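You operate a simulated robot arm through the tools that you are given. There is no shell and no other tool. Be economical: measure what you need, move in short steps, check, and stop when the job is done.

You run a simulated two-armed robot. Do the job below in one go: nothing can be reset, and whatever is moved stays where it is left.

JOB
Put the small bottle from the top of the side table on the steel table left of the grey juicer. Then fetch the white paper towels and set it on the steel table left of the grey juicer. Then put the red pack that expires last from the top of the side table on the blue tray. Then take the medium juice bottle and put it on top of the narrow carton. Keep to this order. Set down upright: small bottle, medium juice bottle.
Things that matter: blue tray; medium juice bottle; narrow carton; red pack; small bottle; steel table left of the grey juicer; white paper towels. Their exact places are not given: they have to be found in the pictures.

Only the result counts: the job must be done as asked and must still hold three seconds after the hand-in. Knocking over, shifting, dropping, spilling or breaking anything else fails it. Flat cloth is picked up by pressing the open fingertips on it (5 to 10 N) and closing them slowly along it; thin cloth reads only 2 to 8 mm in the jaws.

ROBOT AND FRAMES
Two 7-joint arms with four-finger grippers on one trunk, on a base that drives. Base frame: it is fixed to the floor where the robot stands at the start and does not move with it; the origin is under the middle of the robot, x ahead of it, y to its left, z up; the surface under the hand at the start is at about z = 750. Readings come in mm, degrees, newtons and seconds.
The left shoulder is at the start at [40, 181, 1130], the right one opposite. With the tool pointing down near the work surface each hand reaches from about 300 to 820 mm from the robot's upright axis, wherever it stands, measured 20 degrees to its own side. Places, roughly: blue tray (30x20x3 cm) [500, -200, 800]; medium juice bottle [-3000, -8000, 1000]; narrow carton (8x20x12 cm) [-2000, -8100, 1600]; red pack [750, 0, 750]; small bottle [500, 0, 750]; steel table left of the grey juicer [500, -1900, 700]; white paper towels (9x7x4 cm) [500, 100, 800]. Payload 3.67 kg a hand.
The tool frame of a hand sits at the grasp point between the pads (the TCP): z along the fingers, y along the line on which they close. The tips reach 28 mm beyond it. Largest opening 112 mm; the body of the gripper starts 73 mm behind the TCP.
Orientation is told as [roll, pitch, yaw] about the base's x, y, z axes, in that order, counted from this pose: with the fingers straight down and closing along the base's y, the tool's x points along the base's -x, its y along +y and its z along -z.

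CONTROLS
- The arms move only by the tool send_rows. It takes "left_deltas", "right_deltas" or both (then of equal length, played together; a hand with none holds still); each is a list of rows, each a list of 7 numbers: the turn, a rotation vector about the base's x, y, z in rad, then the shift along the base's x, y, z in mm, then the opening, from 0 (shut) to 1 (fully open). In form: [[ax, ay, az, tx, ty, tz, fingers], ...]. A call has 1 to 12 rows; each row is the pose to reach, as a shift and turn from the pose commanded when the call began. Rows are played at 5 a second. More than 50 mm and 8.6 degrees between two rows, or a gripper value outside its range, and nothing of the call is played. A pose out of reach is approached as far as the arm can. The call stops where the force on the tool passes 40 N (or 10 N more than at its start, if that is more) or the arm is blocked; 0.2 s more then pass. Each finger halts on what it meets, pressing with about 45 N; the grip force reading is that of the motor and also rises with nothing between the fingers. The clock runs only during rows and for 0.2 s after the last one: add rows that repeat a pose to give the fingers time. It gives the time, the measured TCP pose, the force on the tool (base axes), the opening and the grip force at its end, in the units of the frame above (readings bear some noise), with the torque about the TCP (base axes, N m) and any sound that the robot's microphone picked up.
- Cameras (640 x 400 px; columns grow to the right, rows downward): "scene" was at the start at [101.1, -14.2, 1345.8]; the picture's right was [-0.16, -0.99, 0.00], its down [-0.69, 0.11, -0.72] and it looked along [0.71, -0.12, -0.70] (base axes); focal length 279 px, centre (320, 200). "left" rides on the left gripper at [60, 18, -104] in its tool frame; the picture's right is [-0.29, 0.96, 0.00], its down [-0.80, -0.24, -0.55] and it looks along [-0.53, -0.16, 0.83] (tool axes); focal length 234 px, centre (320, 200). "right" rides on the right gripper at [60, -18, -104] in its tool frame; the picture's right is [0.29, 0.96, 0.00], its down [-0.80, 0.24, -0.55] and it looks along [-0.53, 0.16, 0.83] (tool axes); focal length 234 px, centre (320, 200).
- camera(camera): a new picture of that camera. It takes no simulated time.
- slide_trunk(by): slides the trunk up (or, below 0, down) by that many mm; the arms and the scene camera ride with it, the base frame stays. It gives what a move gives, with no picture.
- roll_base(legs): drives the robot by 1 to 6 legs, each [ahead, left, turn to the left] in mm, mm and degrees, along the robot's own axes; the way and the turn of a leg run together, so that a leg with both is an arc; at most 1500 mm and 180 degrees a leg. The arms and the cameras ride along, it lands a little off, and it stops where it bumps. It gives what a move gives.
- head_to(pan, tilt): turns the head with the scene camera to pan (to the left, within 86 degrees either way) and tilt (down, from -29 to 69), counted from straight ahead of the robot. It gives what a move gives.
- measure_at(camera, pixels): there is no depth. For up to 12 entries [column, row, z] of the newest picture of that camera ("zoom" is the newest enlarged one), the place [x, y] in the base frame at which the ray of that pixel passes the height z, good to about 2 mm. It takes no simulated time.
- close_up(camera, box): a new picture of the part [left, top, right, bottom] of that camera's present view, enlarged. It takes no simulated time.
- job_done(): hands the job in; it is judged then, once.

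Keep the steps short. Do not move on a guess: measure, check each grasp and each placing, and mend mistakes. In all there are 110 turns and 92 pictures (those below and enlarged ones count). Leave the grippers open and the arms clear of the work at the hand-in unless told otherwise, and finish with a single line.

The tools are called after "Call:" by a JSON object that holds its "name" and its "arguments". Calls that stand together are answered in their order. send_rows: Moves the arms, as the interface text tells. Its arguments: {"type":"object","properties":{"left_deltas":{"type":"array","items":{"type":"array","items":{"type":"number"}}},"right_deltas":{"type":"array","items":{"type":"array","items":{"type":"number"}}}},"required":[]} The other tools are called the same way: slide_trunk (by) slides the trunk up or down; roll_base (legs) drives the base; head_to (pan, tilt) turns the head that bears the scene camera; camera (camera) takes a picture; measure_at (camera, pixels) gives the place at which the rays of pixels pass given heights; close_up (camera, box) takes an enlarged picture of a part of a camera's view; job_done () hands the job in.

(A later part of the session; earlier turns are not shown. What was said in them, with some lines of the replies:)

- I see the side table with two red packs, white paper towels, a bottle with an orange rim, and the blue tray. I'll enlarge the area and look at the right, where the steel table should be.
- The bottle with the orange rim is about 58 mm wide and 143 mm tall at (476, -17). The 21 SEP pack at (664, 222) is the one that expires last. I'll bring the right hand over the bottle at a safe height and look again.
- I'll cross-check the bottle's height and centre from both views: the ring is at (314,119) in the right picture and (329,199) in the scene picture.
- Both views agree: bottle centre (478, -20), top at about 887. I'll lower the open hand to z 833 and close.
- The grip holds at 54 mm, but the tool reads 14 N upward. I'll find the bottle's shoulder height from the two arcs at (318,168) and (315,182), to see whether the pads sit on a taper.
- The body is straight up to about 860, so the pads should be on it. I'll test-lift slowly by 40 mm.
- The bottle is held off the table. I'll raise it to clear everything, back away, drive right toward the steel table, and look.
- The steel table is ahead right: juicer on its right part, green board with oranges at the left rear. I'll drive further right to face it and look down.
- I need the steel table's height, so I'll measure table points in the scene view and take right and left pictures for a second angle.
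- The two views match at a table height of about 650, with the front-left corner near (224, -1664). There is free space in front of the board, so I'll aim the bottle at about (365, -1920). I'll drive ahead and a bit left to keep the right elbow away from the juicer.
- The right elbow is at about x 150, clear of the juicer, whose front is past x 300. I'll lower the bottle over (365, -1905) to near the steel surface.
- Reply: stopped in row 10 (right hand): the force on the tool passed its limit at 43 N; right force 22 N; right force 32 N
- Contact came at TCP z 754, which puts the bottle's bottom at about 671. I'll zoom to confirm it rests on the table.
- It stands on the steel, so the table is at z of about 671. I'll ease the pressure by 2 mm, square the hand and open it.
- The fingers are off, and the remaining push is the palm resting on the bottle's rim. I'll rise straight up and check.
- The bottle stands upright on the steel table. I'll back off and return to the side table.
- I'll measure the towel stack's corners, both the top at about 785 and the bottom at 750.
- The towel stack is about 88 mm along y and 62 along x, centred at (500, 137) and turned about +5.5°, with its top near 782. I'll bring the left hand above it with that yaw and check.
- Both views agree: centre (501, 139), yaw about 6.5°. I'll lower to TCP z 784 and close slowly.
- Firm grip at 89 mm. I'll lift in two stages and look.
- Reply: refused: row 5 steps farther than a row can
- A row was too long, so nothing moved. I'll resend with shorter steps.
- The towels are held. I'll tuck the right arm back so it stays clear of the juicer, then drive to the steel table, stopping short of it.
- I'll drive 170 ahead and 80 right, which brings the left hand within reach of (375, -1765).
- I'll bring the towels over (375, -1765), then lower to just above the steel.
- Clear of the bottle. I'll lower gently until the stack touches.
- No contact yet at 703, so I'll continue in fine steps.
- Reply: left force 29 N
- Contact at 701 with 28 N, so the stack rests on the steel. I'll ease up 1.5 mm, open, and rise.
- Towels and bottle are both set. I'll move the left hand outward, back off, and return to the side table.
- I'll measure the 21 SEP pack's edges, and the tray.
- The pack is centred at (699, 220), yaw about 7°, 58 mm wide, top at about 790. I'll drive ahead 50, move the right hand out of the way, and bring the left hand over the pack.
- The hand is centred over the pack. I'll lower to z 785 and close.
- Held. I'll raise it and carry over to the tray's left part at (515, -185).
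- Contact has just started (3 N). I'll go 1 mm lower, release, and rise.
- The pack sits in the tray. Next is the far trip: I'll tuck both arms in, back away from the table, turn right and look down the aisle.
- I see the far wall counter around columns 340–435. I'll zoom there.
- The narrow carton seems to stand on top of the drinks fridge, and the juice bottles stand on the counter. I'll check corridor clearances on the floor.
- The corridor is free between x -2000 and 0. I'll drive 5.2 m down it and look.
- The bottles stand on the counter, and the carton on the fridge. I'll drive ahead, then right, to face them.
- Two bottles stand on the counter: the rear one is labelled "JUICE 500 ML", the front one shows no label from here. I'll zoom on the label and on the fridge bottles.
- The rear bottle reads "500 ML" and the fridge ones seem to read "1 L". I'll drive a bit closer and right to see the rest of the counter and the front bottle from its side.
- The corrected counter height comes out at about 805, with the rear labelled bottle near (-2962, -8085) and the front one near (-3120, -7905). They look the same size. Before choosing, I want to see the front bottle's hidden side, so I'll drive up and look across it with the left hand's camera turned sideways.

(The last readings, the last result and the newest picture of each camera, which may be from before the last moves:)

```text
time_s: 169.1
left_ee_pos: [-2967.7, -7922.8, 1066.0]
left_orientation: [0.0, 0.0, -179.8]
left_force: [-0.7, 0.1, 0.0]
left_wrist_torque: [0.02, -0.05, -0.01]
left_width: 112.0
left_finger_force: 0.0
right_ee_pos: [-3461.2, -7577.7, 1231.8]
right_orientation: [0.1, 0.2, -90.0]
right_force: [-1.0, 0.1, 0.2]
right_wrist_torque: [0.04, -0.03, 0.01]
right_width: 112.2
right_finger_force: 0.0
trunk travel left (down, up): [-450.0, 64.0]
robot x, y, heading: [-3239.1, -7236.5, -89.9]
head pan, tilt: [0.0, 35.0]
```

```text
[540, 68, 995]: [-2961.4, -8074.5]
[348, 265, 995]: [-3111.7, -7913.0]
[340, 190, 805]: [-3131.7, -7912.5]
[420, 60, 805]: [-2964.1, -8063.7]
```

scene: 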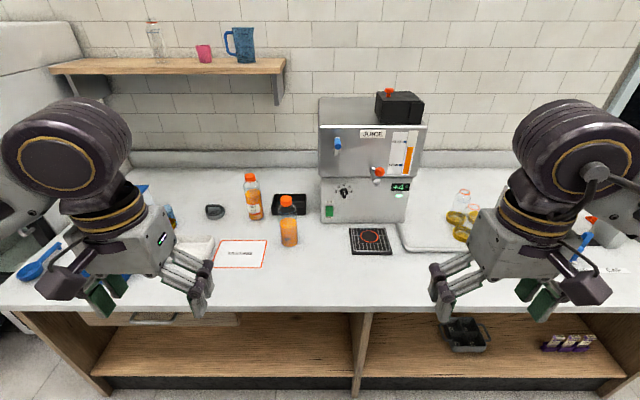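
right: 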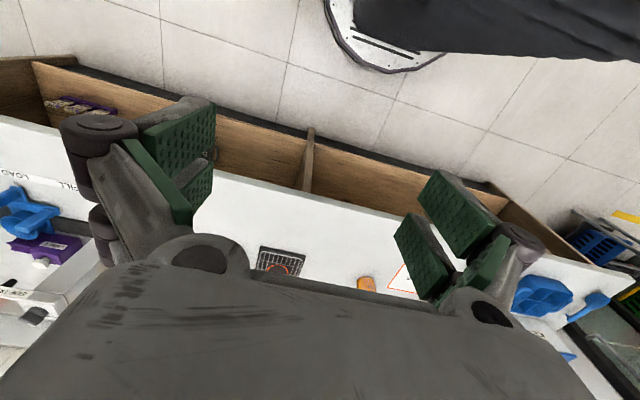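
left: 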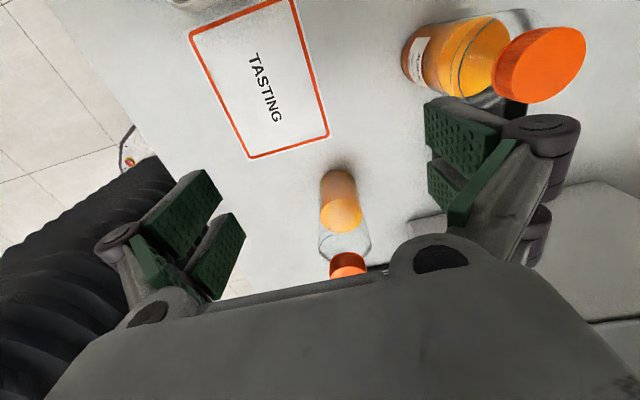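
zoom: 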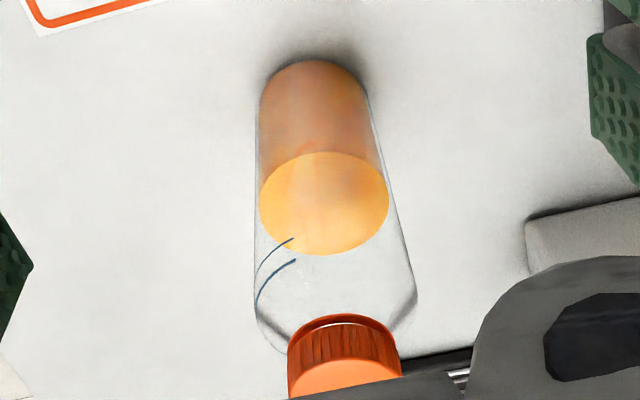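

The front bottle shows no label from this side either. Before choosing I'll look at the fridge: its labels tell the sizes, and the carton on top needs measuring anyway. I'll retract the hand and drive over.

Call:
{"name": "send_rows", "arguments": {"left_deltas": [[0, 0, 0.14, -5, 30, 25, 1], [0, 0, 0.28, -10, 60, 50, 1], [0, 0, 0.42, -15, 90, 75, 1], [0, 0, 0.56, -20, 120, 100, 1], [0, 0, 0.7, -25, 150, 125, 1], [0, 0, 0.84, -30, 180, 140, 1], [0, 0, 0.98, -34, 210, 150, 1], [0, 0, 1.12, -38, 240, 160, 1], [0, 0, 1.26, -42, 270, 165, 1], [0, 0, 1.4, -46, 300, 165, 1], [0, 0, 1.54, -50, 325, 165, 1], [0, 0, 1.57, -50, 340, 165, 1]]}}

Call:
{"name": "roll_base", "arguments": {"legs": [[-500, 0, 0], [0, 1270, 0]]}}

Call:
{"name": "head_to", "arguments": {"pan": 0, "tilt": 8}}

Call:
{"name": "camera", "arguments": {"camera": "scene"}}

Call:
{"name": "close_up", "arguments": {"camera": "scene", "box": [220, 190, 420, 330]}}

```text
time_s: 171.7
left_ee_pos: [-3019.3, -7582.7, 1231.4]
left_orientation: [0.0, 0.0, -89.8]
left_force: [-0.5, 0.0, 0.0]
left_wrist_torque: [-0.02, 0.02, -0.02]
left_width: 112.0
left_finger_force: 0.0
right_ee_pos: [-3463.2, -7577.0, 1231.6]
right_orientation: [0.1, 0.1, -90.0]
right_force: [0.0, 0.4, -0.1]
right_wrist_torque: [-0.04, 0.02, -0.02]
right_width: 112.0
right_finger_force: 0.2
trunk travel left (down, up): [-450.0, 64.0]
robot x, y, heading: [-3236.8, -7240.5, -90.0]
head pan, tilt: [0.0, 35.0]
```

```text
time_s: 180.8
left_ee_pos: [-1763.2, -7081.7, 1231.2]
left_orientation: [0.0, 0.0, -89.3]
left_force: [0.2, -1.1, 0.7]
left_wrist_torque: [-0.02, 0.0, -0.02]
left_width: 112.3
left_finger_force: 0.0
right_ee_pos: [-2206.4, -7079.4, 1232.2]
right_orientation: [0.1, 0.1, -89.4]
right_force: [-0.6, 0.2, -0.4]
right_wrist_torque: [-0.01, -0.01, -0.01]
right_width: 111.8
right_finger_force: 0.0
trunk travel left (down, up): [-450.0, 64.0]
robot x, y, heading: [-1987.9, -6739.0, -89.5]
head pan, tilt: [0.0, 35.0]
```

```text
time_s: 181.7
left_ee_pos: [-1761.9, -7081.4, 1231.3]
left_orientation: [0.0, 0.0, -89.3]
left_force: [0.2, -0.2, 0.5]
left_wrist_torque: [0.0, -0.02, -0.03]
left_width: 112.2
left_finger_force: 0.1
right_ee_pos: [-2205.3, -7078.2, 1231.9]
right_orientation: [0.1, 0.1, -89.3]
right_force: [0.0, 0.3, 0.4]
right_wrist_torque: [0.03, -0.02, 0.01]
right_width: 111.8
right_finger_force: 0.0
trunk travel left (down, up): [-450.0, 64.0]
robot x, y, heading: [-1985.6, -6738.3, -89.5]
head pan, tilt: [0.0, 8.0]
```

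```text
30 pictures are left
```

scene: 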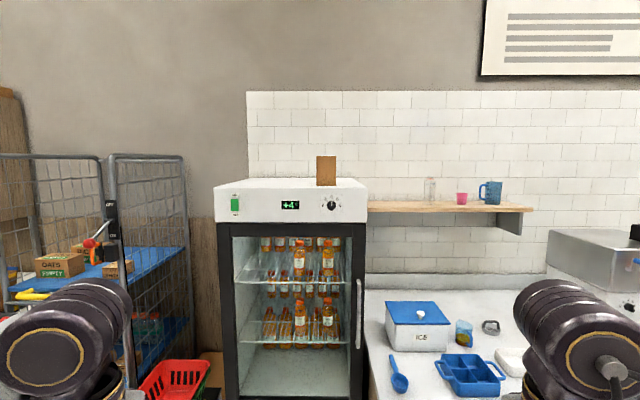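

```text
2.86 times, centred on (320, 260) of scene
```

zoom: 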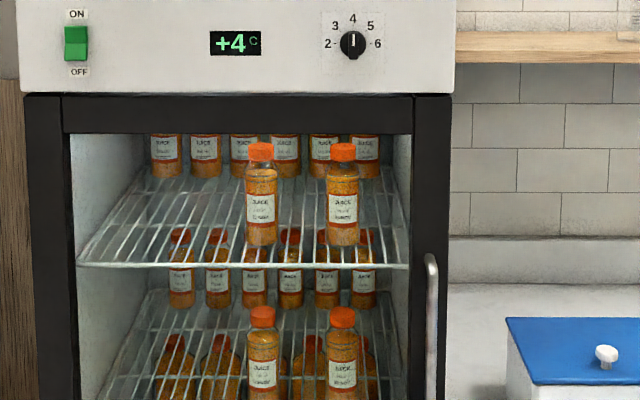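

Call:
{"name": "close_up", "arguments": {"camera": "scene", "box": [285, 235, 345, 275]}}

Call:
{"name": "close_up", "arguments": {"camera": "scene", "box": [285, 290, 345, 330]}}

```text
10.00 times, centred on (315, 255) of scene
```

zoom: 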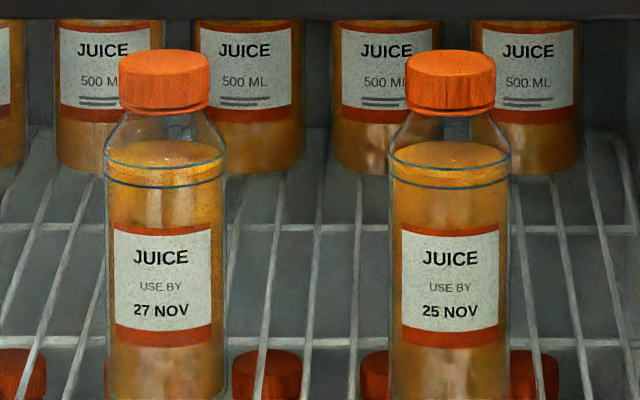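

```text
10.00 times, centred on (315, 310) of scene
```

zoom: 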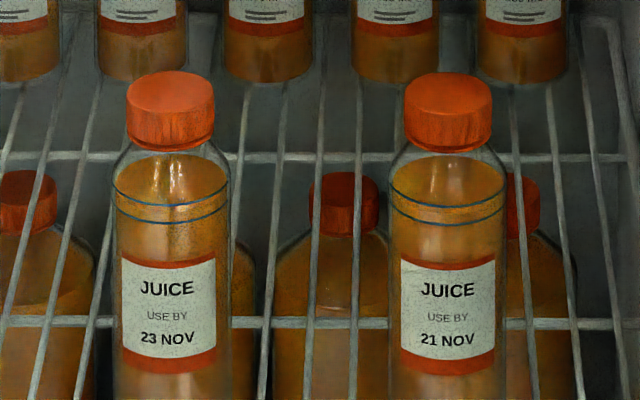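

Fridge labels confirm the standard product: "JUICE 500 ML" is the medium juice bottle, so the rear labelled counter bottle is the one. Next I'll measure the carton on the fridge.

Call:
{"name": "close_up", "arguments": {"camera": "scene", "box": [205, 145, 375, 235]}}

Call:
{"name": "measure_at", "arguments": {"camera": "scene", "pixels": [[327, 187, 1500], [327, 187, 1450], [317, 187, 1450], [337, 187, 1450], [215, 190, 1450], [366, 190, 1450], [216, 221, 1300], [367, 221, 1300]]}}

```text
3.76 times, centred on (290, 190) of scene
```

zoom: 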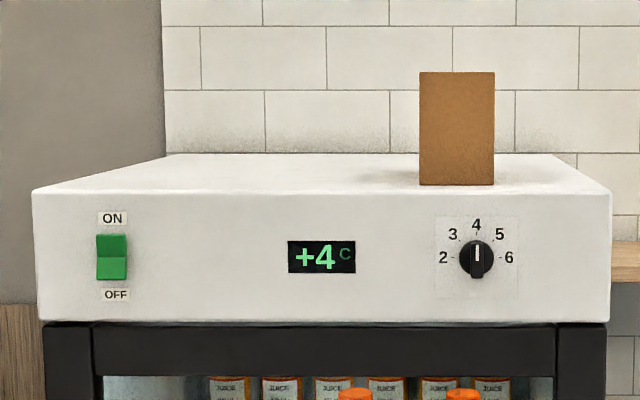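

```text
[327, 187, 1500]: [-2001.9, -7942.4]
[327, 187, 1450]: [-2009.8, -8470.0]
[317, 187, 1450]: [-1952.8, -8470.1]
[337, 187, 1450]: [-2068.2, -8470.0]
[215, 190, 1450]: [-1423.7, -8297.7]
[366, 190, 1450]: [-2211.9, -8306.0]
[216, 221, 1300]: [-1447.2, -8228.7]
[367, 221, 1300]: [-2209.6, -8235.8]
```

The carton is about 8 cm wide: front-bottom edge at y of about -8063, x -2004, standing on the fridge top at about 1488, so its top is near 1610. Because it is so high, I'll grip the bottle with the right hand tilted 65° forward. I'll tilt the hand here, in free space, moving it ahead at the same time.

Call:
{"name": "send_rows", "arguments": {"right_deltas": [[-0.12, 0, 0, 0, -25, 0, 1], [-0.24, 0, 0, 0, -50, 0, 1], [-0.36, 0, 0, 0, -75, 0, 1], [-0.48, 0, 0, 0, -100, 0, 1], [-0.6, 0, 0, 0, -125, 0, 1], [-0.72, 0, 0, 0, -150, 0, 1], [-0.84, 0, 0, 0, -175, 0, 1], [-0.96, 0, 0, 0, -200, 0, 1], [-1.06, 0, 0, 0, -220, 0, 1], [-1.134, 0, 0, 0, -220, 0, 1], [-1.134, 0, 0, 0, -220, 0, 1]]}}

Call:
{"name": "head_to", "arguments": {"pan": -15, "tilt": 35}}

Call:
{"name": "camera", "arguments": {"camera": "scene"}}

```text
time_s: 184.1
left_ee_pos: [-1762.9, -7081.8, 1230.9]
left_orientation: [0.0, 0.0, -89.3]
left_force: [-0.6, -0.4, 0.1]
left_wrist_torque: [-0.06, -0.02, 0.04]
left_width: 112.0
left_finger_force: 0.0
right_ee_pos: [-2204.1, -7300.5, 1230.7]
right_orientation: [-1.0, -64.8, -88.7]
right_force: [-0.3, 0.2, -0.2]
right_wrist_torque: [-0.01, 0.01, -0.01]
right_width: 112.2
right_finger_force: 0.1
trunk travel left (down, up): [-450.0, 64.0]
robot x, y, heading: [-1987.8, -6736.4, -89.3]
head pan, tilt: [0.0, 8.0]
```

```text
time_s: 185.0
left_ee_pos: [-1762.0, -7081.5, 1231.7]
left_orientation: [0.0, 0.0, -89.3]
left_force: [0.8, -0.5, -0.3]
left_wrist_torque: [0.01, 0.04, -0.01]
left_width: 111.9
left_finger_force: 0.0
right_ee_pos: [-2205.7, -7301.1, 1231.8]
right_orientation: [-1.1, -64.8, -88.7]
right_force: [0.3, 0.5, 0.2]
right_wrist_torque: [0.0, 0.03, 0.03]
right_width: 111.8
right_finger_force: 0.0
trunk travel left (down, up): [-450.0, 64.0]
robot x, y, heading: [-1986.3, -6738.0, -89.4]
head pan, tilt: [-15.0, 35.0]
```

```text
25 pictures are left
```

scene: 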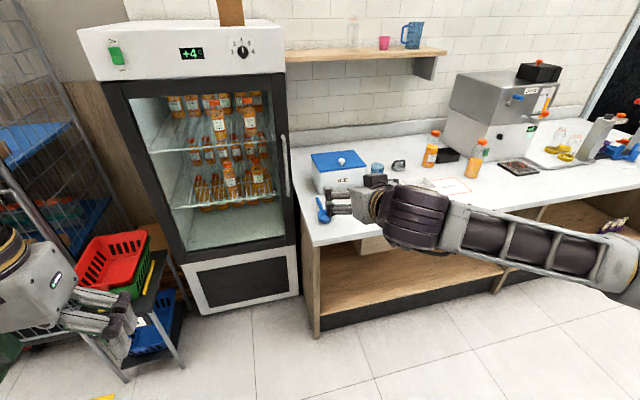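

The tilt is good. I'll drive right about 753 and ahead 480, so the right hand faces the labelled bottle.

Call:
{"name": "roll_base", "arguments": {"legs": [[0, -745, -0.5], [470, 0, 0]]}}

Call:
{"name": "head_to", "arguments": {"pan": -12, "tilt": 40}}

Call:
{"name": "camera", "arguments": {"camera": "scene"}}

Call:
{"name": "camera", "arguments": {"camera": "right"}}

```text
time_s: 191.7
left_ee_pos: [-2518.5, -7554.4, 1231.2]
left_orientation: [-0.1, 0.0, -90.3]
left_force: [0.9, 0.5, 0.5]
left_wrist_torque: [-0.01, 0.02, 0.01]
left_width: 111.8
left_finger_force: 0.0
right_ee_pos: [-2964.1, -7767.4, 1232.5]
right_orientation: [-1.1, -64.9, -89.6]
right_force: [0.0, 0.4, -0.3]
right_wrist_torque: [0.02, 0.02, 0.01]
right_width: 112.1
right_finger_force: 0.1
trunk travel left (down, up): [-450.0, 64.0]
robot x, y, heading: [-2736.9, -7212.4, -90.3]
head pan, tilt: [-15.0, 35.0]
```

```text
time_s: 192.3
left_ee_pos: [-2517.9, -7555.0, 1230.7]
left_orientation: [0.0, 0.0, -90.2]
left_force: [-0.2, -0.2, -0.7]
left_wrist_torque: [0.0, -0.02, 0.01]
left_width: 111.8
left_finger_force: 0.1
right_ee_pos: [-2963.4, -7769.1, 1230.6]
right_orientation: [-1.0, -64.7, -89.7]
right_force: [0.4, 0.7, -0.7]
right_wrist_torque: [0.04, -0.02, -0.01]
right_width: 112.2
right_finger_force: 0.0
trunk travel left (down, up): [-450.0, 64.0]
robot x, y, heading: [-2740.1, -7211.7, -90.3]
head pan, tilt: [-12.0, 40.0]
```

```text
24 pictures are left
```

scene: 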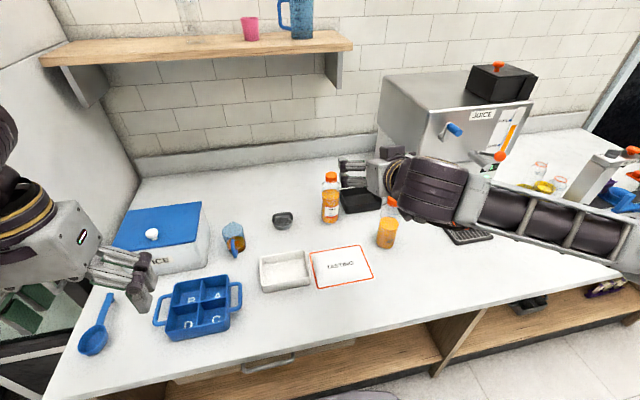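

```text
23 pictures are left
```

right: 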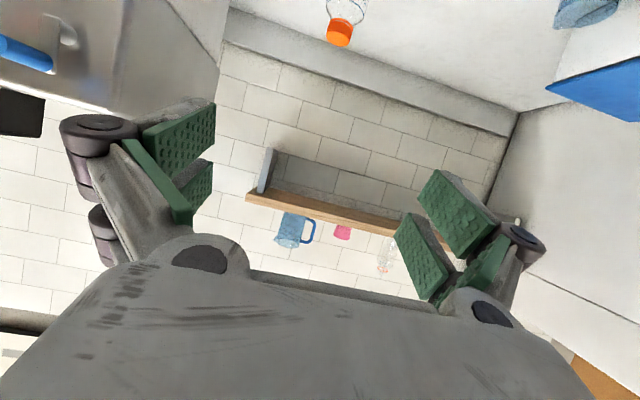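

The hand is lined up. I'll measure the bottles and neighbours at counter height before lowering.

Call:
{"name": "measure_at", "arguments": {"camera": "scene", "pixels": [[331, 220, 805], [387, 246, 805], [284, 226, 805], [302, 285, 825], [332, 176, 995], [300, 372, 805], [345, 190, 850], [374, 270, 805]]}}

Call:
{"name": "send_rows", "arguments": {"right_deltas": [[0, 0, 0, 0, 0, -45, 1], [0, 0, 0, 0, 0, -90, 1], [0, 0, 0, 0, 0, -135, 1], [0, 0, 0, 0, 0, -180, 1], [0, 0, 0, 0, 0, -225, 1], [0, 0, 0, 0, 0, -270, 1], [0, 0, 0, 0, 0, -310, 1], [0, 0, 0, 0, 0, -310, 1]]}}

Call:
{"name": "camera", "arguments": {"camera": "right"}}

Call:
{"name": "camera", "arguments": {"camera": "scene"}}

```text
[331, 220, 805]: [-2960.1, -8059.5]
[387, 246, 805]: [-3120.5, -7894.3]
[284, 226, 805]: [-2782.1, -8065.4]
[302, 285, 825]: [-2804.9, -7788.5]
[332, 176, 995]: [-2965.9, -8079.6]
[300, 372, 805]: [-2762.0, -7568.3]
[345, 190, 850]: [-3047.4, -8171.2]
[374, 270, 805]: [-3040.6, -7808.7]
```

```text
time_s: 194.1
left_ee_pos: [-2519.1, -7556.7, 1231.2]
left_orientation: [0.0, 0.0, -90.3]
left_force: [0.2, -0.3, 0.3]
left_wrist_torque: [-0.03, 0.01, 0.04]
left_width: 112.2
left_finger_force: 0.0
right_ee_pos: [-2964.1, -7766.7, 1186.3]
right_orientation: [-1.2, -64.9, -89.6]
right_force: [-0.4, -0.3, -0.4]
right_wrist_torque: [0.01, -0.03, 0.01]
right_width: 112.0
right_finger_force: 0.1
right hand out of reach, approached as far as the arm can: row 2, 3, 4, 5, 6, 7, 8
trunk travel left (down, up): [-450.0, 64.0]
robot x, y, heading: [-2739.5, -7213.2, -90.3]
head pan, tilt: [-12.0, 40.0]
```

```text
22 pictures are left
```

right: 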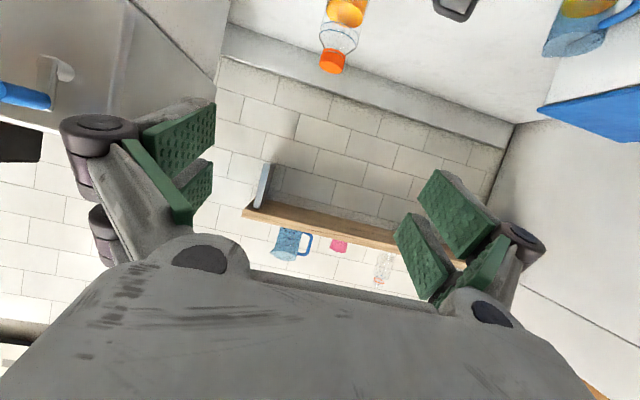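

```text
21 pictures are left
```

scene: 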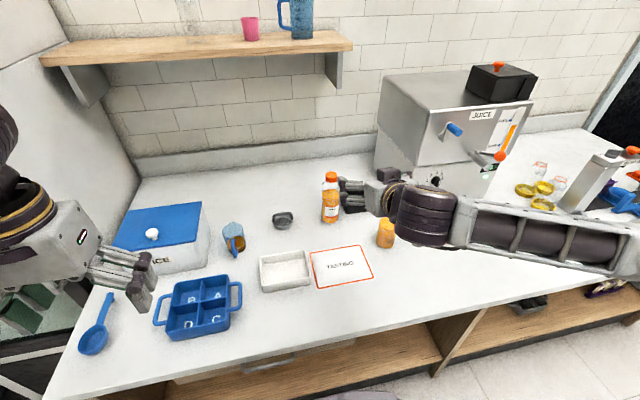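

Lowering with the arm alone hits its limit, so I'll lower the trunk instead. First I'll check where the forearm lies relative to the front bottle.

Call:
{"name": "measure_at", "arguments": {"camera": "scene", "pixels": [[425, 190, 1250], [425, 240, 1200], [455, 200, 1250], [540, 210, 1250], [540, 210, 1300], [630, 225, 1250], [630, 225, 1350]]}}

```text
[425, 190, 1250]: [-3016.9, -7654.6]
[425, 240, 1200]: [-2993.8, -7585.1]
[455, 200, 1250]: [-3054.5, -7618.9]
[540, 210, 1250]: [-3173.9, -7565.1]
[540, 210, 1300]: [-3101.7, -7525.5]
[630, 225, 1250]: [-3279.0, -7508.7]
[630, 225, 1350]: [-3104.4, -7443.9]
```

The forearm stays at y above -7655, clear of the front bottle. I'll lower the trunk by 290 and look.

Call:
{"name": "slide_trunk", "arguments": {"by": -288}}

Call:
{"name": "camera", "arguments": {"camera": "right"}}

```text
time_s: 197.0
left_ee_pos: [-2519.0, -7555.3, 942.6]
left_orientation: [0.1, 0.0, -90.2]
left_force: [-0.3, 0.6, 0.1]
left_wrist_torque: [0.01, -0.01, 0.03]
left_width: 111.9
left_finger_force: 0.0
right_ee_pos: [-2964.6, -7766.6, 898.5]
right_orientation: [-1.1, -64.8, -89.6]
right_force: [0.2, -0.2, 0.1]
right_wrist_torque: [0.0, -0.02, -0.01]
right_width: 112.1
right_finger_force: 0.1
trunk travel left (down, up): [-162.0, 352.0]
robot x, y, heading: [-2733.6, -7213.0, -90.2]
head pan, tilt: [-12.0, 40.0]
```

```text
20 pictures are left
```

right: 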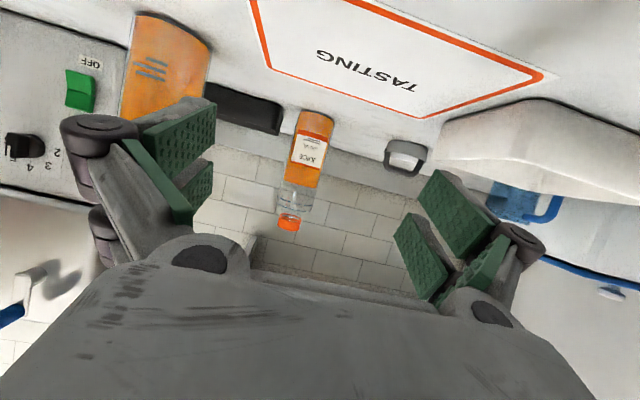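

Call:
{"name": "measure_at", "arguments": {"camera": "right", "pixels": [[314, 116, 805], [289, 228, 990], [289, 228, 1000], [210, 90, 860], [306, 160, 880], [390, 150, 815]]}}

```text
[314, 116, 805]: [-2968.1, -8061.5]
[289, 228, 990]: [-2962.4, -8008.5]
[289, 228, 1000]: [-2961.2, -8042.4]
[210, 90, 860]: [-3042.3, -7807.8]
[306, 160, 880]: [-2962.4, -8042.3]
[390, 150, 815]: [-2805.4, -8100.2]
```

The bottle is straight ahead of the hand at (-2964, -8068), and the front bottle clears the finger by about 55 mm. I'll advance 250 first.

Call:
{"name": "send_rows", "arguments": {"right_deltas": [[0, 0, 0, 0, -36, 0, 1], [0, 0, 0, 0, -72, 0, 1], [0, 0, 0, 0, -108, 0, 1], [0, 0, 0, 0, -144, 0, 1], [0, 0, 0, 0, -180, 0, 1], [0, 0, 0, 0, -215, 0, 1], [0, 0, 0, 0, -250, 0, 1], [0, 0, 0, 0, -250, 0, 1]]}}

Call:
{"name": "camera", "arguments": {"camera": "right"}}

Call:
{"name": "camera", "arguments": {"camera": "scene"}}

```text
time_s: 198.8
left_ee_pos: [-2518.0, -7554.8, 943.9]
left_orientation: [0.0, 0.0, -90.1]
left_force: [-0.2, -0.2, 0.6]
left_wrist_torque: [-0.03, -0.02, 0.02]
left_width: 111.8
left_finger_force: 0.0
right_ee_pos: [-2962.5, -8018.2, 899.9]
right_orientation: [-1.1, -64.8, -89.6]
right_force: [0.8, 0.9, 0.7]
right_wrist_torque: [0.01, 0.01, 0.04]
right_width: 111.7
right_finger_force: 0.0
trunk travel left (down, up): [-162.0, 352.0]
robot x, y, heading: [-2735.8, -7211.1, -90.4]
head pan, tilt: [-12.0, 40.0]
```

```text
19 pictures are left
```

right: 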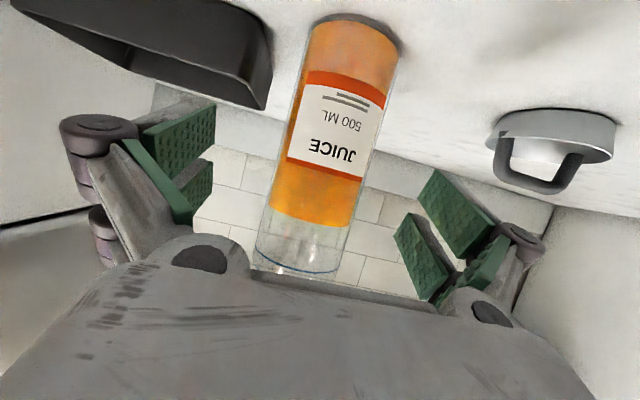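

```text
18 pictures are left
```

scene: 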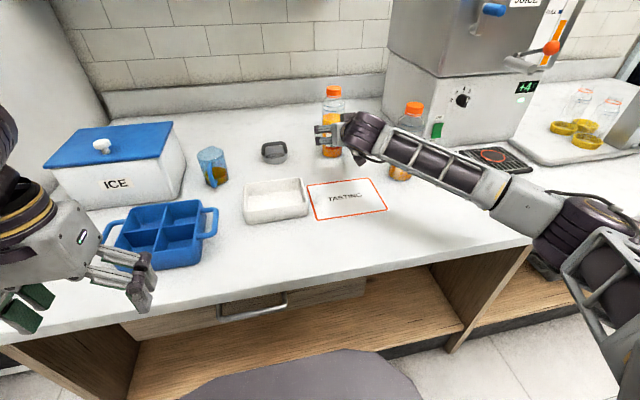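

Centred between the fingers, with nothing touched. I'll advance 48 more and close.

Call:
{"name": "send_rows", "arguments": {"right_deltas": [[0, 0, 0, 0, -25, 0, 1], [0, 0, 0, 0, -48, 0, 1], [0, 0, 0, 0, -48, 0, 1], [0, 0, 0, 0, -48, 0, 0.8], [0, 0, 0, 0, -48, 0, 0.65], [0, 0, 0, 0, -48, 0, 0.5], [0, 0, 0, 0, -48, 0, 0.45], [0, 0, 0, 0, -48, 0, 0.45]]}}

Call:
{"name": "camera", "arguments": {"camera": "right"}}

```text
time_s: 200.6
left_ee_pos: [-2518.7, -7556.9, 942.9]
left_orientation: [0.0, -0.1, -90.2]
left_force: [-0.6, 0.1, -0.7]
left_wrist_torque: [-0.04, -0.02, -0.04]
left_width: 112.1
left_finger_force: 0.0
right_ee_pos: [-2963.6, -8064.6, 900.2]
right_orientation: [-1.0, -64.8, -89.7]
right_force: [0.9, 0.7, 1.1]
right_wrist_torque: [0.05, -0.28, 0.02]
right_width: 64.7
right_finger_force: 45.3
trunk travel left (down, up): [-162.0, 352.0]
robot x, y, heading: [-2740.0, -7211.9, -90.5]
head pan, tilt: [-12.0, 40.0]
```

```text
17 pictures are left
```

right: 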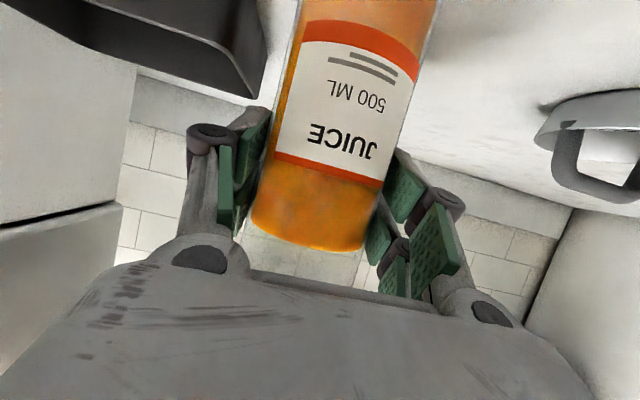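

Firm grip at 64.7 mm. I'll lift straight with the trunk by 150 and check the load.

Call:
{"name": "slide_trunk", "arguments": {"by": 150}}

Call:
{"name": "camera", "arguments": {"camera": "scene"}}

```text
time_s: 202.4
left_ee_pos: [-2517.7, -7555.2, 1090.8]
left_orientation: [0.1, -0.1, -90.3]
left_force: [0.1, -0.7, -0.2]
left_wrist_torque: [0.0, -0.01, 0.02]
left_width: 112.1
left_finger_force: 0.0
right_ee_pos: [-2964.7, -8064.6, 1048.3]
right_orientation: [-1.2, -64.7, -89.6]
right_force: [-0.1, 0.5, -3.9]
right_wrist_torque: [0.03, 0.0, 0.02]
right_width: 64.9
right_finger_force: 45.3
trunk travel left (down, up): [-312.0, 202.0]
robot x, y, heading: [-2735.8, -7206.9, -90.1]
head pan, tilt: [-12.0, 40.0]
```

```text
16 pictures are left
```

scene: 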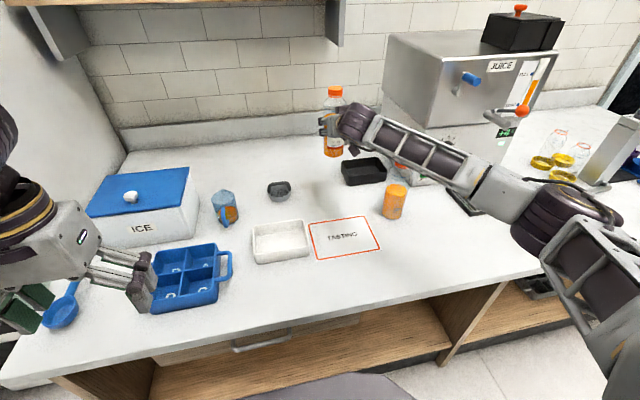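

The bottle is held. I'll back off with it, drive left in front of the fridge at a safe distance, and raise the trunk.

Call:
{"name": "roll_base", "arguments": {"legs": [[-560, 0, 0], [0, 950, 0.3]]}}

Call:
{"name": "slide_trunk", "arguments": {"by": 200}}

Call:
{"name": "send_rows", "arguments": {"right_deltas": [[0, 0, 0, 0, 15, 45, 0.45], [0, 0, 0, 0, 30, 90, 0.45], [0, 0, 0, 0, 40, 135, 0.45], [0, 0, 0, 0, 50, 180, 0.45], [0, 0, 0, 0, 50, 228, 0.45], [0, 0, 0, 0, 50, 276, 0.45], [0, 0, 0, 0, 50, 324, 0.45], [0, 0, 0, 0, 50, 372, 0.45], [0, 0, 0, 0, 50, 420, 0.45], [0, 0, 0, 0, 50, 460, 0.45], [0, 0, 0, 0, 50, 485, 0.45], [0, 0, 0, 0, 50, 485, 0.45]]}}

```text
time_s: 210.4
left_ee_pos: [-1572.6, -6997.5, 1091.6]
left_orientation: [0.0, 0.0, -89.9]
left_force: [-0.2, 0.5, 0.8]
left_wrist_torque: [0.02, 0.06, 0.0]
left_width: 112.0
left_finger_force: 0.0
right_ee_pos: [-2015.9, -7509.1, 1047.4]
right_orientation: [-1.1, -64.8, -89.4]
right_force: [-0.4, -0.5, -4.4]
right_wrist_torque: [0.06, 0.01, -0.02]
right_width: 64.8
right_finger_force: 44.8
trunk travel left (down, up): [-312.0, 202.0]
robot x, y, heading: [-1792.1, -6650.2, -90.2]
head pan, tilt: [-12.0, 40.0]
```

```text
time_s: 212.5
left_ee_pos: [-1572.9, -6998.4, 1290.6]
left_orientation: [0.0, 0.0, -89.9]
left_force: [-0.5, 0.8, -0.2]
left_wrist_torque: [-0.04, -0.01, 0.01]
left_width: 112.0
left_finger_force: 0.0
right_ee_pos: [-2014.9, -7508.3, 1247.5]
right_orientation: [-1.2, -64.8, -89.4]
right_force: [-0.6, -0.9, -5.2]
right_wrist_torque: [0.05, 0.03, 0.04]
right_width: 64.8
right_finger_force: 45.0
trunk travel left (down, up): [-512.0, 2.0]
robot x, y, heading: [-1790.9, -6655.2, -90.1]
head pan, tilt: [-12.0, 40.0]
```

```text
time_s: 215.1
left_ee_pos: [-1572.1, -6998.7, 1291.9]
left_orientation: [0.0, 0.1, -89.9]
left_force: [-0.3, -0.5, 0.2]
left_wrist_torque: [0.02, 0.02, 0.02]
left_width: 112.0
left_finger_force: 0.1
right_ee_pos: [-2016.5, -7459.7, 1732.6]
right_orientation: [-1.1, -64.8, -89.4]
right_force: [-0.2, -0.1, -4.4]
right_wrist_torque: [0.03, 0.01, -0.02]
right_width: 64.8
right_finger_force: 45.3
trunk travel left (down, up): [-512.0, 2.0]
robot x, y, heading: [-1793.9, -6654.5, -90.0]
head pan, tilt: [-12.0, 40.0]
```

The high pose is reachable: TCP z 1733 at 805 mm ahead. I'll look at the fridge top, the carton and the floor space.

Call:
{"name": "head_to", "arguments": {"pan": 0, "tilt": 15}}

Call:
{"name": "camera", "arguments": {"camera": "scene"}}

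Call:
{"name": "camera", "arguments": {"camera": "right"}}

```text
time_s: 216.0
left_ee_pos: [-1572.5, -6997.7, 1291.5]
left_orientation: [-0.1, 0.0, -89.9]
left_force: [-0.6, 0.0, 0.8]
left_wrist_torque: [-0.02, -0.01, 0.01]
left_width: 112.0
left_finger_force: 0.0
right_ee_pos: [-2016.8, -7460.2, 1732.5]
right_orientation: [-1.0, -64.9, -89.5]
right_force: [0.1, -0.3, -4.9]
right_wrist_torque: [0.05, 0.0, -0.04]
right_width: 64.9
right_finger_force: 45.1
trunk travel left (down, up): [-512.0, 2.0]
robot x, y, heading: [-1790.3, -6653.7, -90.1]
head pan, tilt: [0.0, 15.0]
```

```text
15 pictures are left
```

scene: 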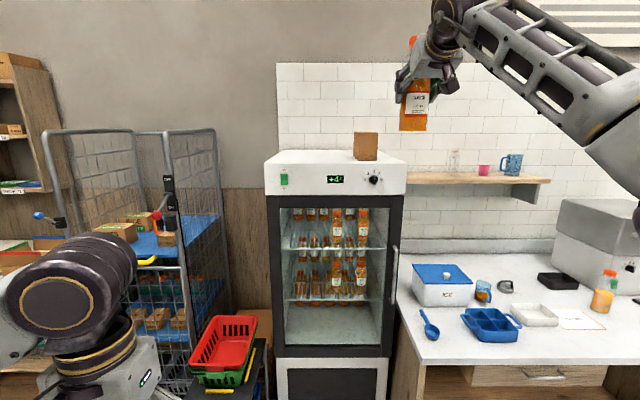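

```text
14 pictures are left
```

right: 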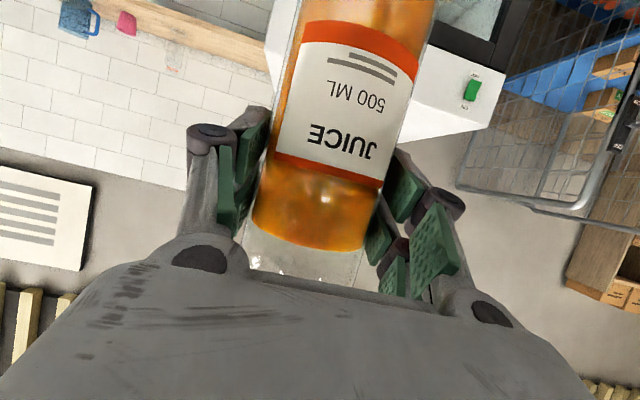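

Call:
{"name": "close_up", "arguments": {"camera": "scene", "box": [330, 115, 410, 205]}}

Call:
{"name": "measure_at", "arguments": {"camera": "scene", "pixels": [[265, 165, 1488], [406, 164, 1488], [400, 367, 805], [245, 350, 600]]}}

```text
4.44 times, centred on (370, 160) of scene
```

zoom: 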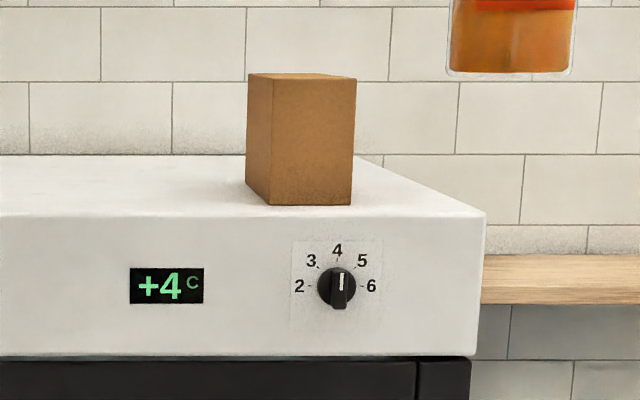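

```text
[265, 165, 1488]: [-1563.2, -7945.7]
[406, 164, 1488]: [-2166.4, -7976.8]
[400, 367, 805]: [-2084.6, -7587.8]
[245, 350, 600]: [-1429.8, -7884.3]
```

Call:
{"name": "measure_at", "arguments": {"camera": "zoom", "pixels": [[269, 205, 1488], [351, 205, 1488], [246, 184, 1488], [272, 81, 1608], [356, 80, 1608], [249, 74, 1608], [272, 81, 1615], [356, 80, 1615], [249, 74, 1615], [272, 81, 1600], [249, 74, 1600]]}}

```text
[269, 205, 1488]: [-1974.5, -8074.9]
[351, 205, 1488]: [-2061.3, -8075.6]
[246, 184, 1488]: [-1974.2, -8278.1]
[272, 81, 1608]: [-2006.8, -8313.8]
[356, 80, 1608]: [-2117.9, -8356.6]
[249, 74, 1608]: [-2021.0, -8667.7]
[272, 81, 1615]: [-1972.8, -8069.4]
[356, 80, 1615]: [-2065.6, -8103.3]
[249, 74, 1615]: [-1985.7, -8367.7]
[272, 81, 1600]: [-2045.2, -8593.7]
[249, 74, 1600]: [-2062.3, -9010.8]
```

The carton top is at about 1612, x from -1974 to -2061, y from -8075 to -8278, and the bottle's bottom is at about 1637. I'll raise it 25 more, then drive ahead in two legs, keeping base clearance to the basket stand and the counter.

Call:
{"name": "send_rows", "arguments": {"right_deltas": [[0, 0, 0, 0, 0, 13, 0.45], [0, 0, 0, 0, 0, 25, 0.45], [0, 0, 0, 0, 0, 25, 0.45]]}}

Call:
{"name": "roll_base", "arguments": {"legs": [[500, 0, 0]]}}

Call:
{"name": "head_to", "arguments": {"pan": -8, "tilt": 5}}

Call:
{"name": "camera", "arguments": {"camera": "scene"}}

```text
time_s: 216.8
left_ee_pos: [-1573.3, -6998.7, 1292.3]
left_orientation: [0.0, 0.0, -89.9]
left_force: [0.4, -0.1, -0.1]
left_wrist_torque: [-0.02, 0.01, -0.02]
left_width: 112.1
left_finger_force: 0.1
right_ee_pos: [-2017.1, -7460.2, 1757.8]
right_orientation: [-1.0, -64.7, -89.4]
right_force: [-0.5, 0.2, -4.6]
right_wrist_torque: [0.03, -0.01, 0.02]
right_width: 64.9
right_finger_force: 45.4
trunk travel left (down, up): [-512.0, 2.0]
robot x, y, heading: [-1792.6, -6651.0, -90.0]
head pan, tilt: [0.0, 15.0]
```

```text
time_s: 219.8
left_ee_pos: [-1574.9, -7491.8, 1292.8]
left_orientation: [-0.1, -0.1, -90.1]
left_force: [-0.3, 0.6, 0.2]
left_wrist_torque: [-0.02, 0.04, 0.04]
left_width: 111.9
left_finger_force: 0.0
right_ee_pos: [-2018.8, -7950.1, 1759.8]
right_orientation: [-1.1, -64.9, -89.5]
right_force: [1.4, 1.4, -4.7]
right_wrist_torque: [0.02, 0.02, -0.02]
right_width: 64.7
right_finger_force: 44.7
trunk travel left (down, up): [-512.0, 2.0]
robot x, y, heading: [-1790.9, -7150.9, -90.2]
head pan, tilt: [0.0, 15.0]
```

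```text
time_s: 220.5
left_ee_pos: [-1574.5, -7493.0, 1291.6]
left_orientation: [0.0, -0.1, -90.1]
left_force: [-0.4, -0.1, 0.0]
left_wrist_torque: [0.01, 0.04, 0.0]
left_width: 112.0
left_finger_force: 0.2
right_ee_pos: [-2019.9, -7951.5, 1757.7]
right_orientation: [-1.1, -64.8, -89.5]
right_force: [0.2, -0.2, -4.0]
right_wrist_torque: [0.04, -0.01, 0.04]
right_width: 64.8
right_finger_force: 44.9
trunk travel left (down, up): [-512.0, 2.0]
robot x, y, heading: [-1790.2, -7151.8, -90.6]
head pan, tilt: [-8.0, 5.0]
```

```text
12 pictures are left
```

scene: 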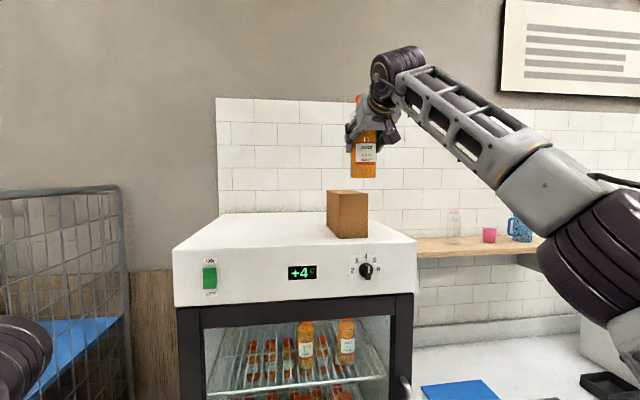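

Call:
{"name": "close_up", "arguments": {"camera": "scene", "box": [300, 130, 420, 260]}}

```text
3.08 times, centred on (360, 195) of scene
```

zoom: 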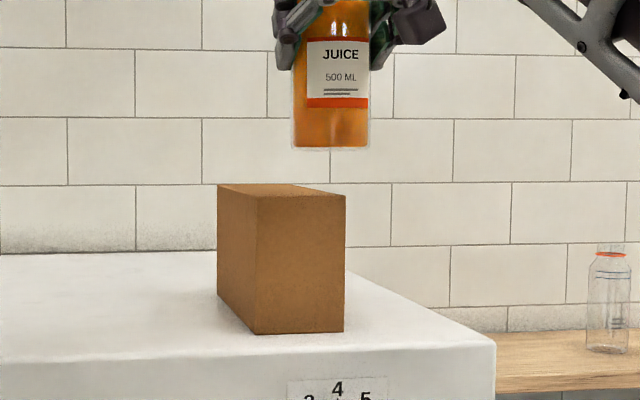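

Call:
{"name": "measure_at", "arguments": {"camera": "zoom", "pixels": [[256, 334, 1488], [344, 331, 1488], [218, 293, 1488], [259, 197, 1610], [345, 196, 1610], [218, 184, 1610], [259, 197, 1615], [345, 196, 1615], [218, 184, 1615], [292, 149, 1660], [369, 147, 1660], [259, 197, 1605]]}}

```text
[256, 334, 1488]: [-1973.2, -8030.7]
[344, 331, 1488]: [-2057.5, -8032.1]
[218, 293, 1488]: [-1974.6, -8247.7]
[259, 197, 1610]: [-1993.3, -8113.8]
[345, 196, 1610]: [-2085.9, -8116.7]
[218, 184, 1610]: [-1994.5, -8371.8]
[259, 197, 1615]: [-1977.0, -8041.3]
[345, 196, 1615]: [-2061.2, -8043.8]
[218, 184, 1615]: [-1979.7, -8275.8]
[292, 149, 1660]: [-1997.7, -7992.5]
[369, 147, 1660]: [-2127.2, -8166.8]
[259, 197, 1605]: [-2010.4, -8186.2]
```

Using the known carton size (8 cm wide, 12 high) to settle the range gives: front at y of about -7985, centre (-2002, -8086), top about 1618. The bottle needs about 135 mm forward and 18 mm to the robot's left. I'll drive ahead 130 and recheck.

Call:
{"name": "roll_base", "arguments": {"legs": [[130, 0, 0.5]]}}

Call:
{"name": "close_up", "arguments": {"camera": "scene", "box": [300, 110, 420, 270]}}

```text
time_s: 221.8
left_ee_pos: [-1572.2, -7617.3, 1291.7]
left_orientation: [0.0, -0.1, -89.5]
left_force: [0.0, 0.3, -0.2]
left_wrist_torque: [-0.03, 0.01, 0.01]
left_width: 112.0
left_finger_force: 0.0
right_ee_pos: [-2012.7, -8079.5, 1760.5]
right_orientation: [-1.1, -65.0, -89.0]
right_force: [0.6, 0.5, -3.9]
right_wrist_torque: [0.02, 0.03, 0.0]
right_width: 64.6
right_finger_force: 45.1
trunk travel left (down, up): [-512.0, 2.0]
robot x, y, heading: [-1794.8, -7275.0, -89.7]
head pan, tilt: [-8.0, 5.0]
```

```text
2.50 times, centred on (360, 190) of scene
```

zoom: 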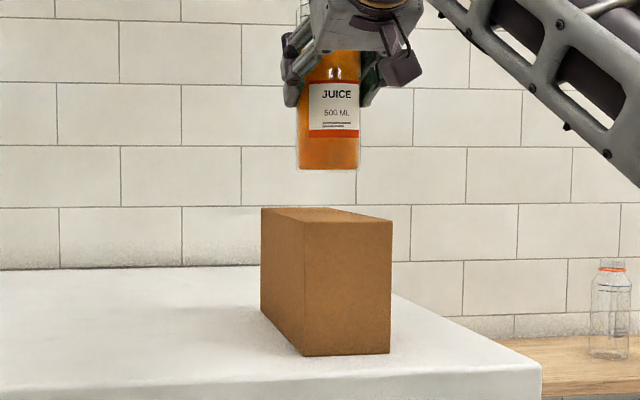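

Call:
{"name": "measure_at", "arguments": {"camera": "zoom", "pixels": [[303, 357, 1498], [389, 354, 1498], [305, 223, 1618], [392, 221, 1618], [262, 209, 1618], [303, 357, 1490], [389, 354, 1490], [305, 223, 1612], [262, 310, 1498], [305, 223, 1622]]}}

Call:
{"name": "camera", "arguments": {"camera": "right"}}

```text
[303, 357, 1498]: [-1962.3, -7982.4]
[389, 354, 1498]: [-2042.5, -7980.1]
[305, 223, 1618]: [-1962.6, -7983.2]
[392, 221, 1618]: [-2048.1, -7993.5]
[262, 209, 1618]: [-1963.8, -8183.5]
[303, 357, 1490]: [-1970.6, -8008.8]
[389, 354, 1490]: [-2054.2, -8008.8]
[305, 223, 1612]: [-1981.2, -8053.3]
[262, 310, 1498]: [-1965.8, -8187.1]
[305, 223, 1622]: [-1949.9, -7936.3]
```

```text
9 pictures are left
```

right: 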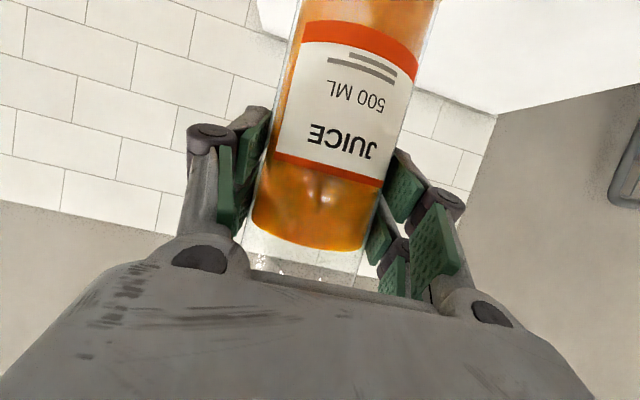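

Now fully consistent: carton centre (-2003, -8083), top 1618. I'll shift 10 mm over and lower to just above it.

Call:
{"name": "send_rows", "arguments": {"right_deltas": [[0, 0, 0, 10, -4, 0, 0.45], [0, 0, 0, 10, -4, -12, 0.45], [0, 0, 0, 10, -4, -24, 0.45], [0, 0, 0, 10, -4, -33, 0.45], [0, 0, 0, 10, -4, -36, 0.45], [0, 0, 0, 10, -4, -39, 0.45], [0, 0, 0, 10, -4, -39, 0.45]]}}

Call:
{"name": "close_up", "arguments": {"camera": "scene", "box": [300, 110, 420, 270]}}

```text
time_s: 223.4
left_ee_pos: [-1571.0, -7620.0, 1291.8]
left_orientation: [0.0, 0.1, -89.7]
left_force: [0.0, 0.7, 0.2]
left_wrist_torque: [0.01, 0.04, -0.03]
left_width: 111.8
left_finger_force: 0.0
right_ee_pos: [-2004.4, -8087.8, 1719.4]
right_orientation: [-1.2, -64.9, -89.1]
right_force: [-0.5, -0.4, -2.2]
right_wrist_torque: [-0.12, 0.01, -0.02]
right_width: 64.9
right_finger_force: 45.0
trunk travel left (down, up): [-512.0, 2.0]
robot x, y, heading: [-1794.3, -7271.2, -89.9]
head pan, tilt: [-8.0, 5.0]
```

```text
2.50 times, centred on (360, 190) of scene
```

zoom: 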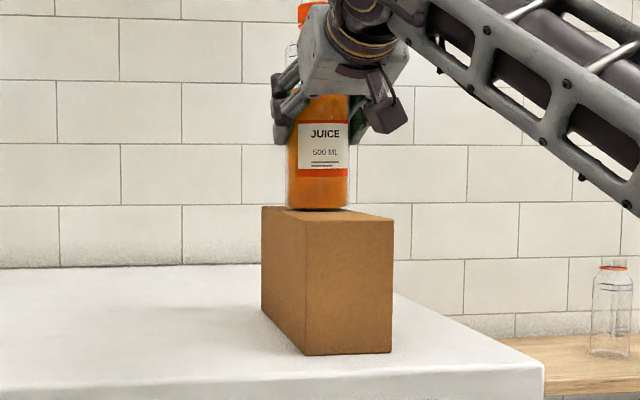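

The bottle's base sits over the middle of the carton and contact has begun: the load dropped from 4.5 to 2.2 N. I'll lower slightly until it's fully carried.

Call:
{"name": "send_rows", "arguments": {"right_deltas": [[0, 0, 0, 0, 0, -1, 0.45], [0, 0, 0, 0, 0, -2, 0.45], [0, 0, 0, 0, 0, -2, 0.45]]}}

```text
time_s: 224.2
left_ee_pos: [-1571.7, -7619.1, 1292.3]
left_orientation: [0.0, 0.0, -89.6]
left_force: [0.3, 0.1, 0.0]
left_wrist_torque: [-0.02, 0.03, 0.03]
left_width: 111.8
left_finger_force: 0.1
right_ee_pos: [-2002.5, -8087.2, 1719.0]
right_orientation: [-1.0, -65.1, -89.0]
right_force: [-1.5, -5.8, 12.9]
right_wrist_torque: [-0.49, -0.2, -0.11]
right_width: 64.6
right_finger_force: 45.0
trunk travel left (down, up): [-512.0, 2.0]
robot x, y, heading: [-1791.0, -7275.1, -89.7]
head pan, tilt: [-8.0, 5.0]
```

Seated with 13 N. I'll ease 1 mm, open slowly and draw straight back.

Call:
{"name": "send_rows", "arguments": {"right_deltas": [[0, 0, 0, 0, 0, 1, 0.45], [0, 0, 0, 0, 0, 1, 0.57], [0, 0, 0, 0, 0, 1, 0.65], [0, 0, 0, 0, 0, 1, 0.8], [0, 0, 0, 0, 0, 1, 1], [0, 0, 0, 0, 0, 1, 1], [0, 0, 0, 0, 20, 1, 1], [0, 0, 0, 0, 50, 1, 1], [0, 0, 0, 0, 90, 1, 1], [0, 0, 0, 0, 130, 1, 1], [0, 0, 0, 0, 170, 1, 1]]}}

Call:
{"name": "close_up", "arguments": {"camera": "scene", "box": [290, 90, 420, 270]}}

```text
time_s: 226.6
left_ee_pos: [-1571.6, -7618.7, 1292.1]
left_orientation: [0.1, -0.1, -89.6]
left_force: [0.1, 1.2, -0.3]
left_wrist_torque: [-0.03, -0.01, 0.0]
left_width: 112.0
left_finger_force: 0.0
right_ee_pos: [-2004.9, -7912.8, 1720.6]
right_orientation: [-1.0, -64.9, -89.1]
right_force: [0.3, 1.1, -0.7]
right_wrist_torque: [0.0, -0.02, 0.01]
right_width: 111.8
right_finger_force: 0.1
trunk travel left (down, up): [-512.0, 2.0]
robot x, y, heading: [-1793.3, -7276.2, -89.7]
head pan, tilt: [-8.0, 5.0]
```

```text
2.22 times, centred on (355, 180) of scene
```

zoom: 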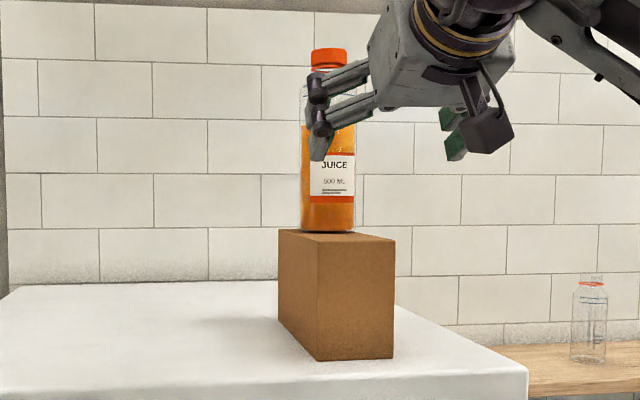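

The bottle stands upright on the carton. I'll back the robot away and take a last look.

Call:
{"name": "roll_base", "arguments": {"legs": [[-500, 0, 0]]}}

Call:
{"name": "camera", "arguments": {"camera": "scene"}}

```text
time_s: 229.7
left_ee_pos: [-1573.0, -7112.6, 1291.5]
left_orientation: [0.0, 0.0, -89.3]
left_force: [-0.4, -0.5, -0.4]
left_wrist_torque: [0.03, -0.01, 0.01]
left_width: 112.2
left_finger_force: 0.1
right_ee_pos: [-2004.5, -7412.9, 1718.3]
right_orientation: [-1.1, -64.8, -88.7]
right_force: [0.0, 0.2, -0.3]
right_wrist_torque: [-0.02, 0.03, -0.02]
right_width: 111.7
right_finger_force: 0.0
trunk travel left (down, up): [-512.0, 2.0]
robot x, y, heading: [-1795.3, -6770.3, -89.2]
head pan, tilt: [-8.0, 5.0]
```

```text
6 pictures are left
```

scene: 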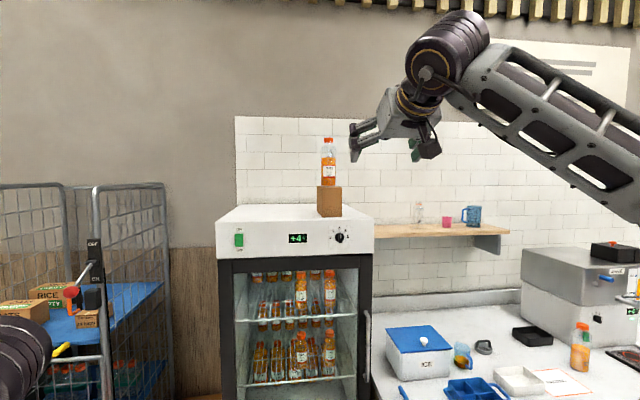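

All four items are placed, the medium bottle stands upright on the carton, the grippers are open and the arms are clear, so I'm handing in.

Call:
{"name": "job_done", "arguments": {}}

```text
The job is handed in.
```

I handed the job in with all four items placed in order: small bottle and paper towels on the steel table left of the juicer, 21 SEP pack in the blue tray, and the "JUICE 500 ML" bottle (my pick for medium, as an unlabelled juice bottle of the same size also stood on the counter) upright on the narrow carton.
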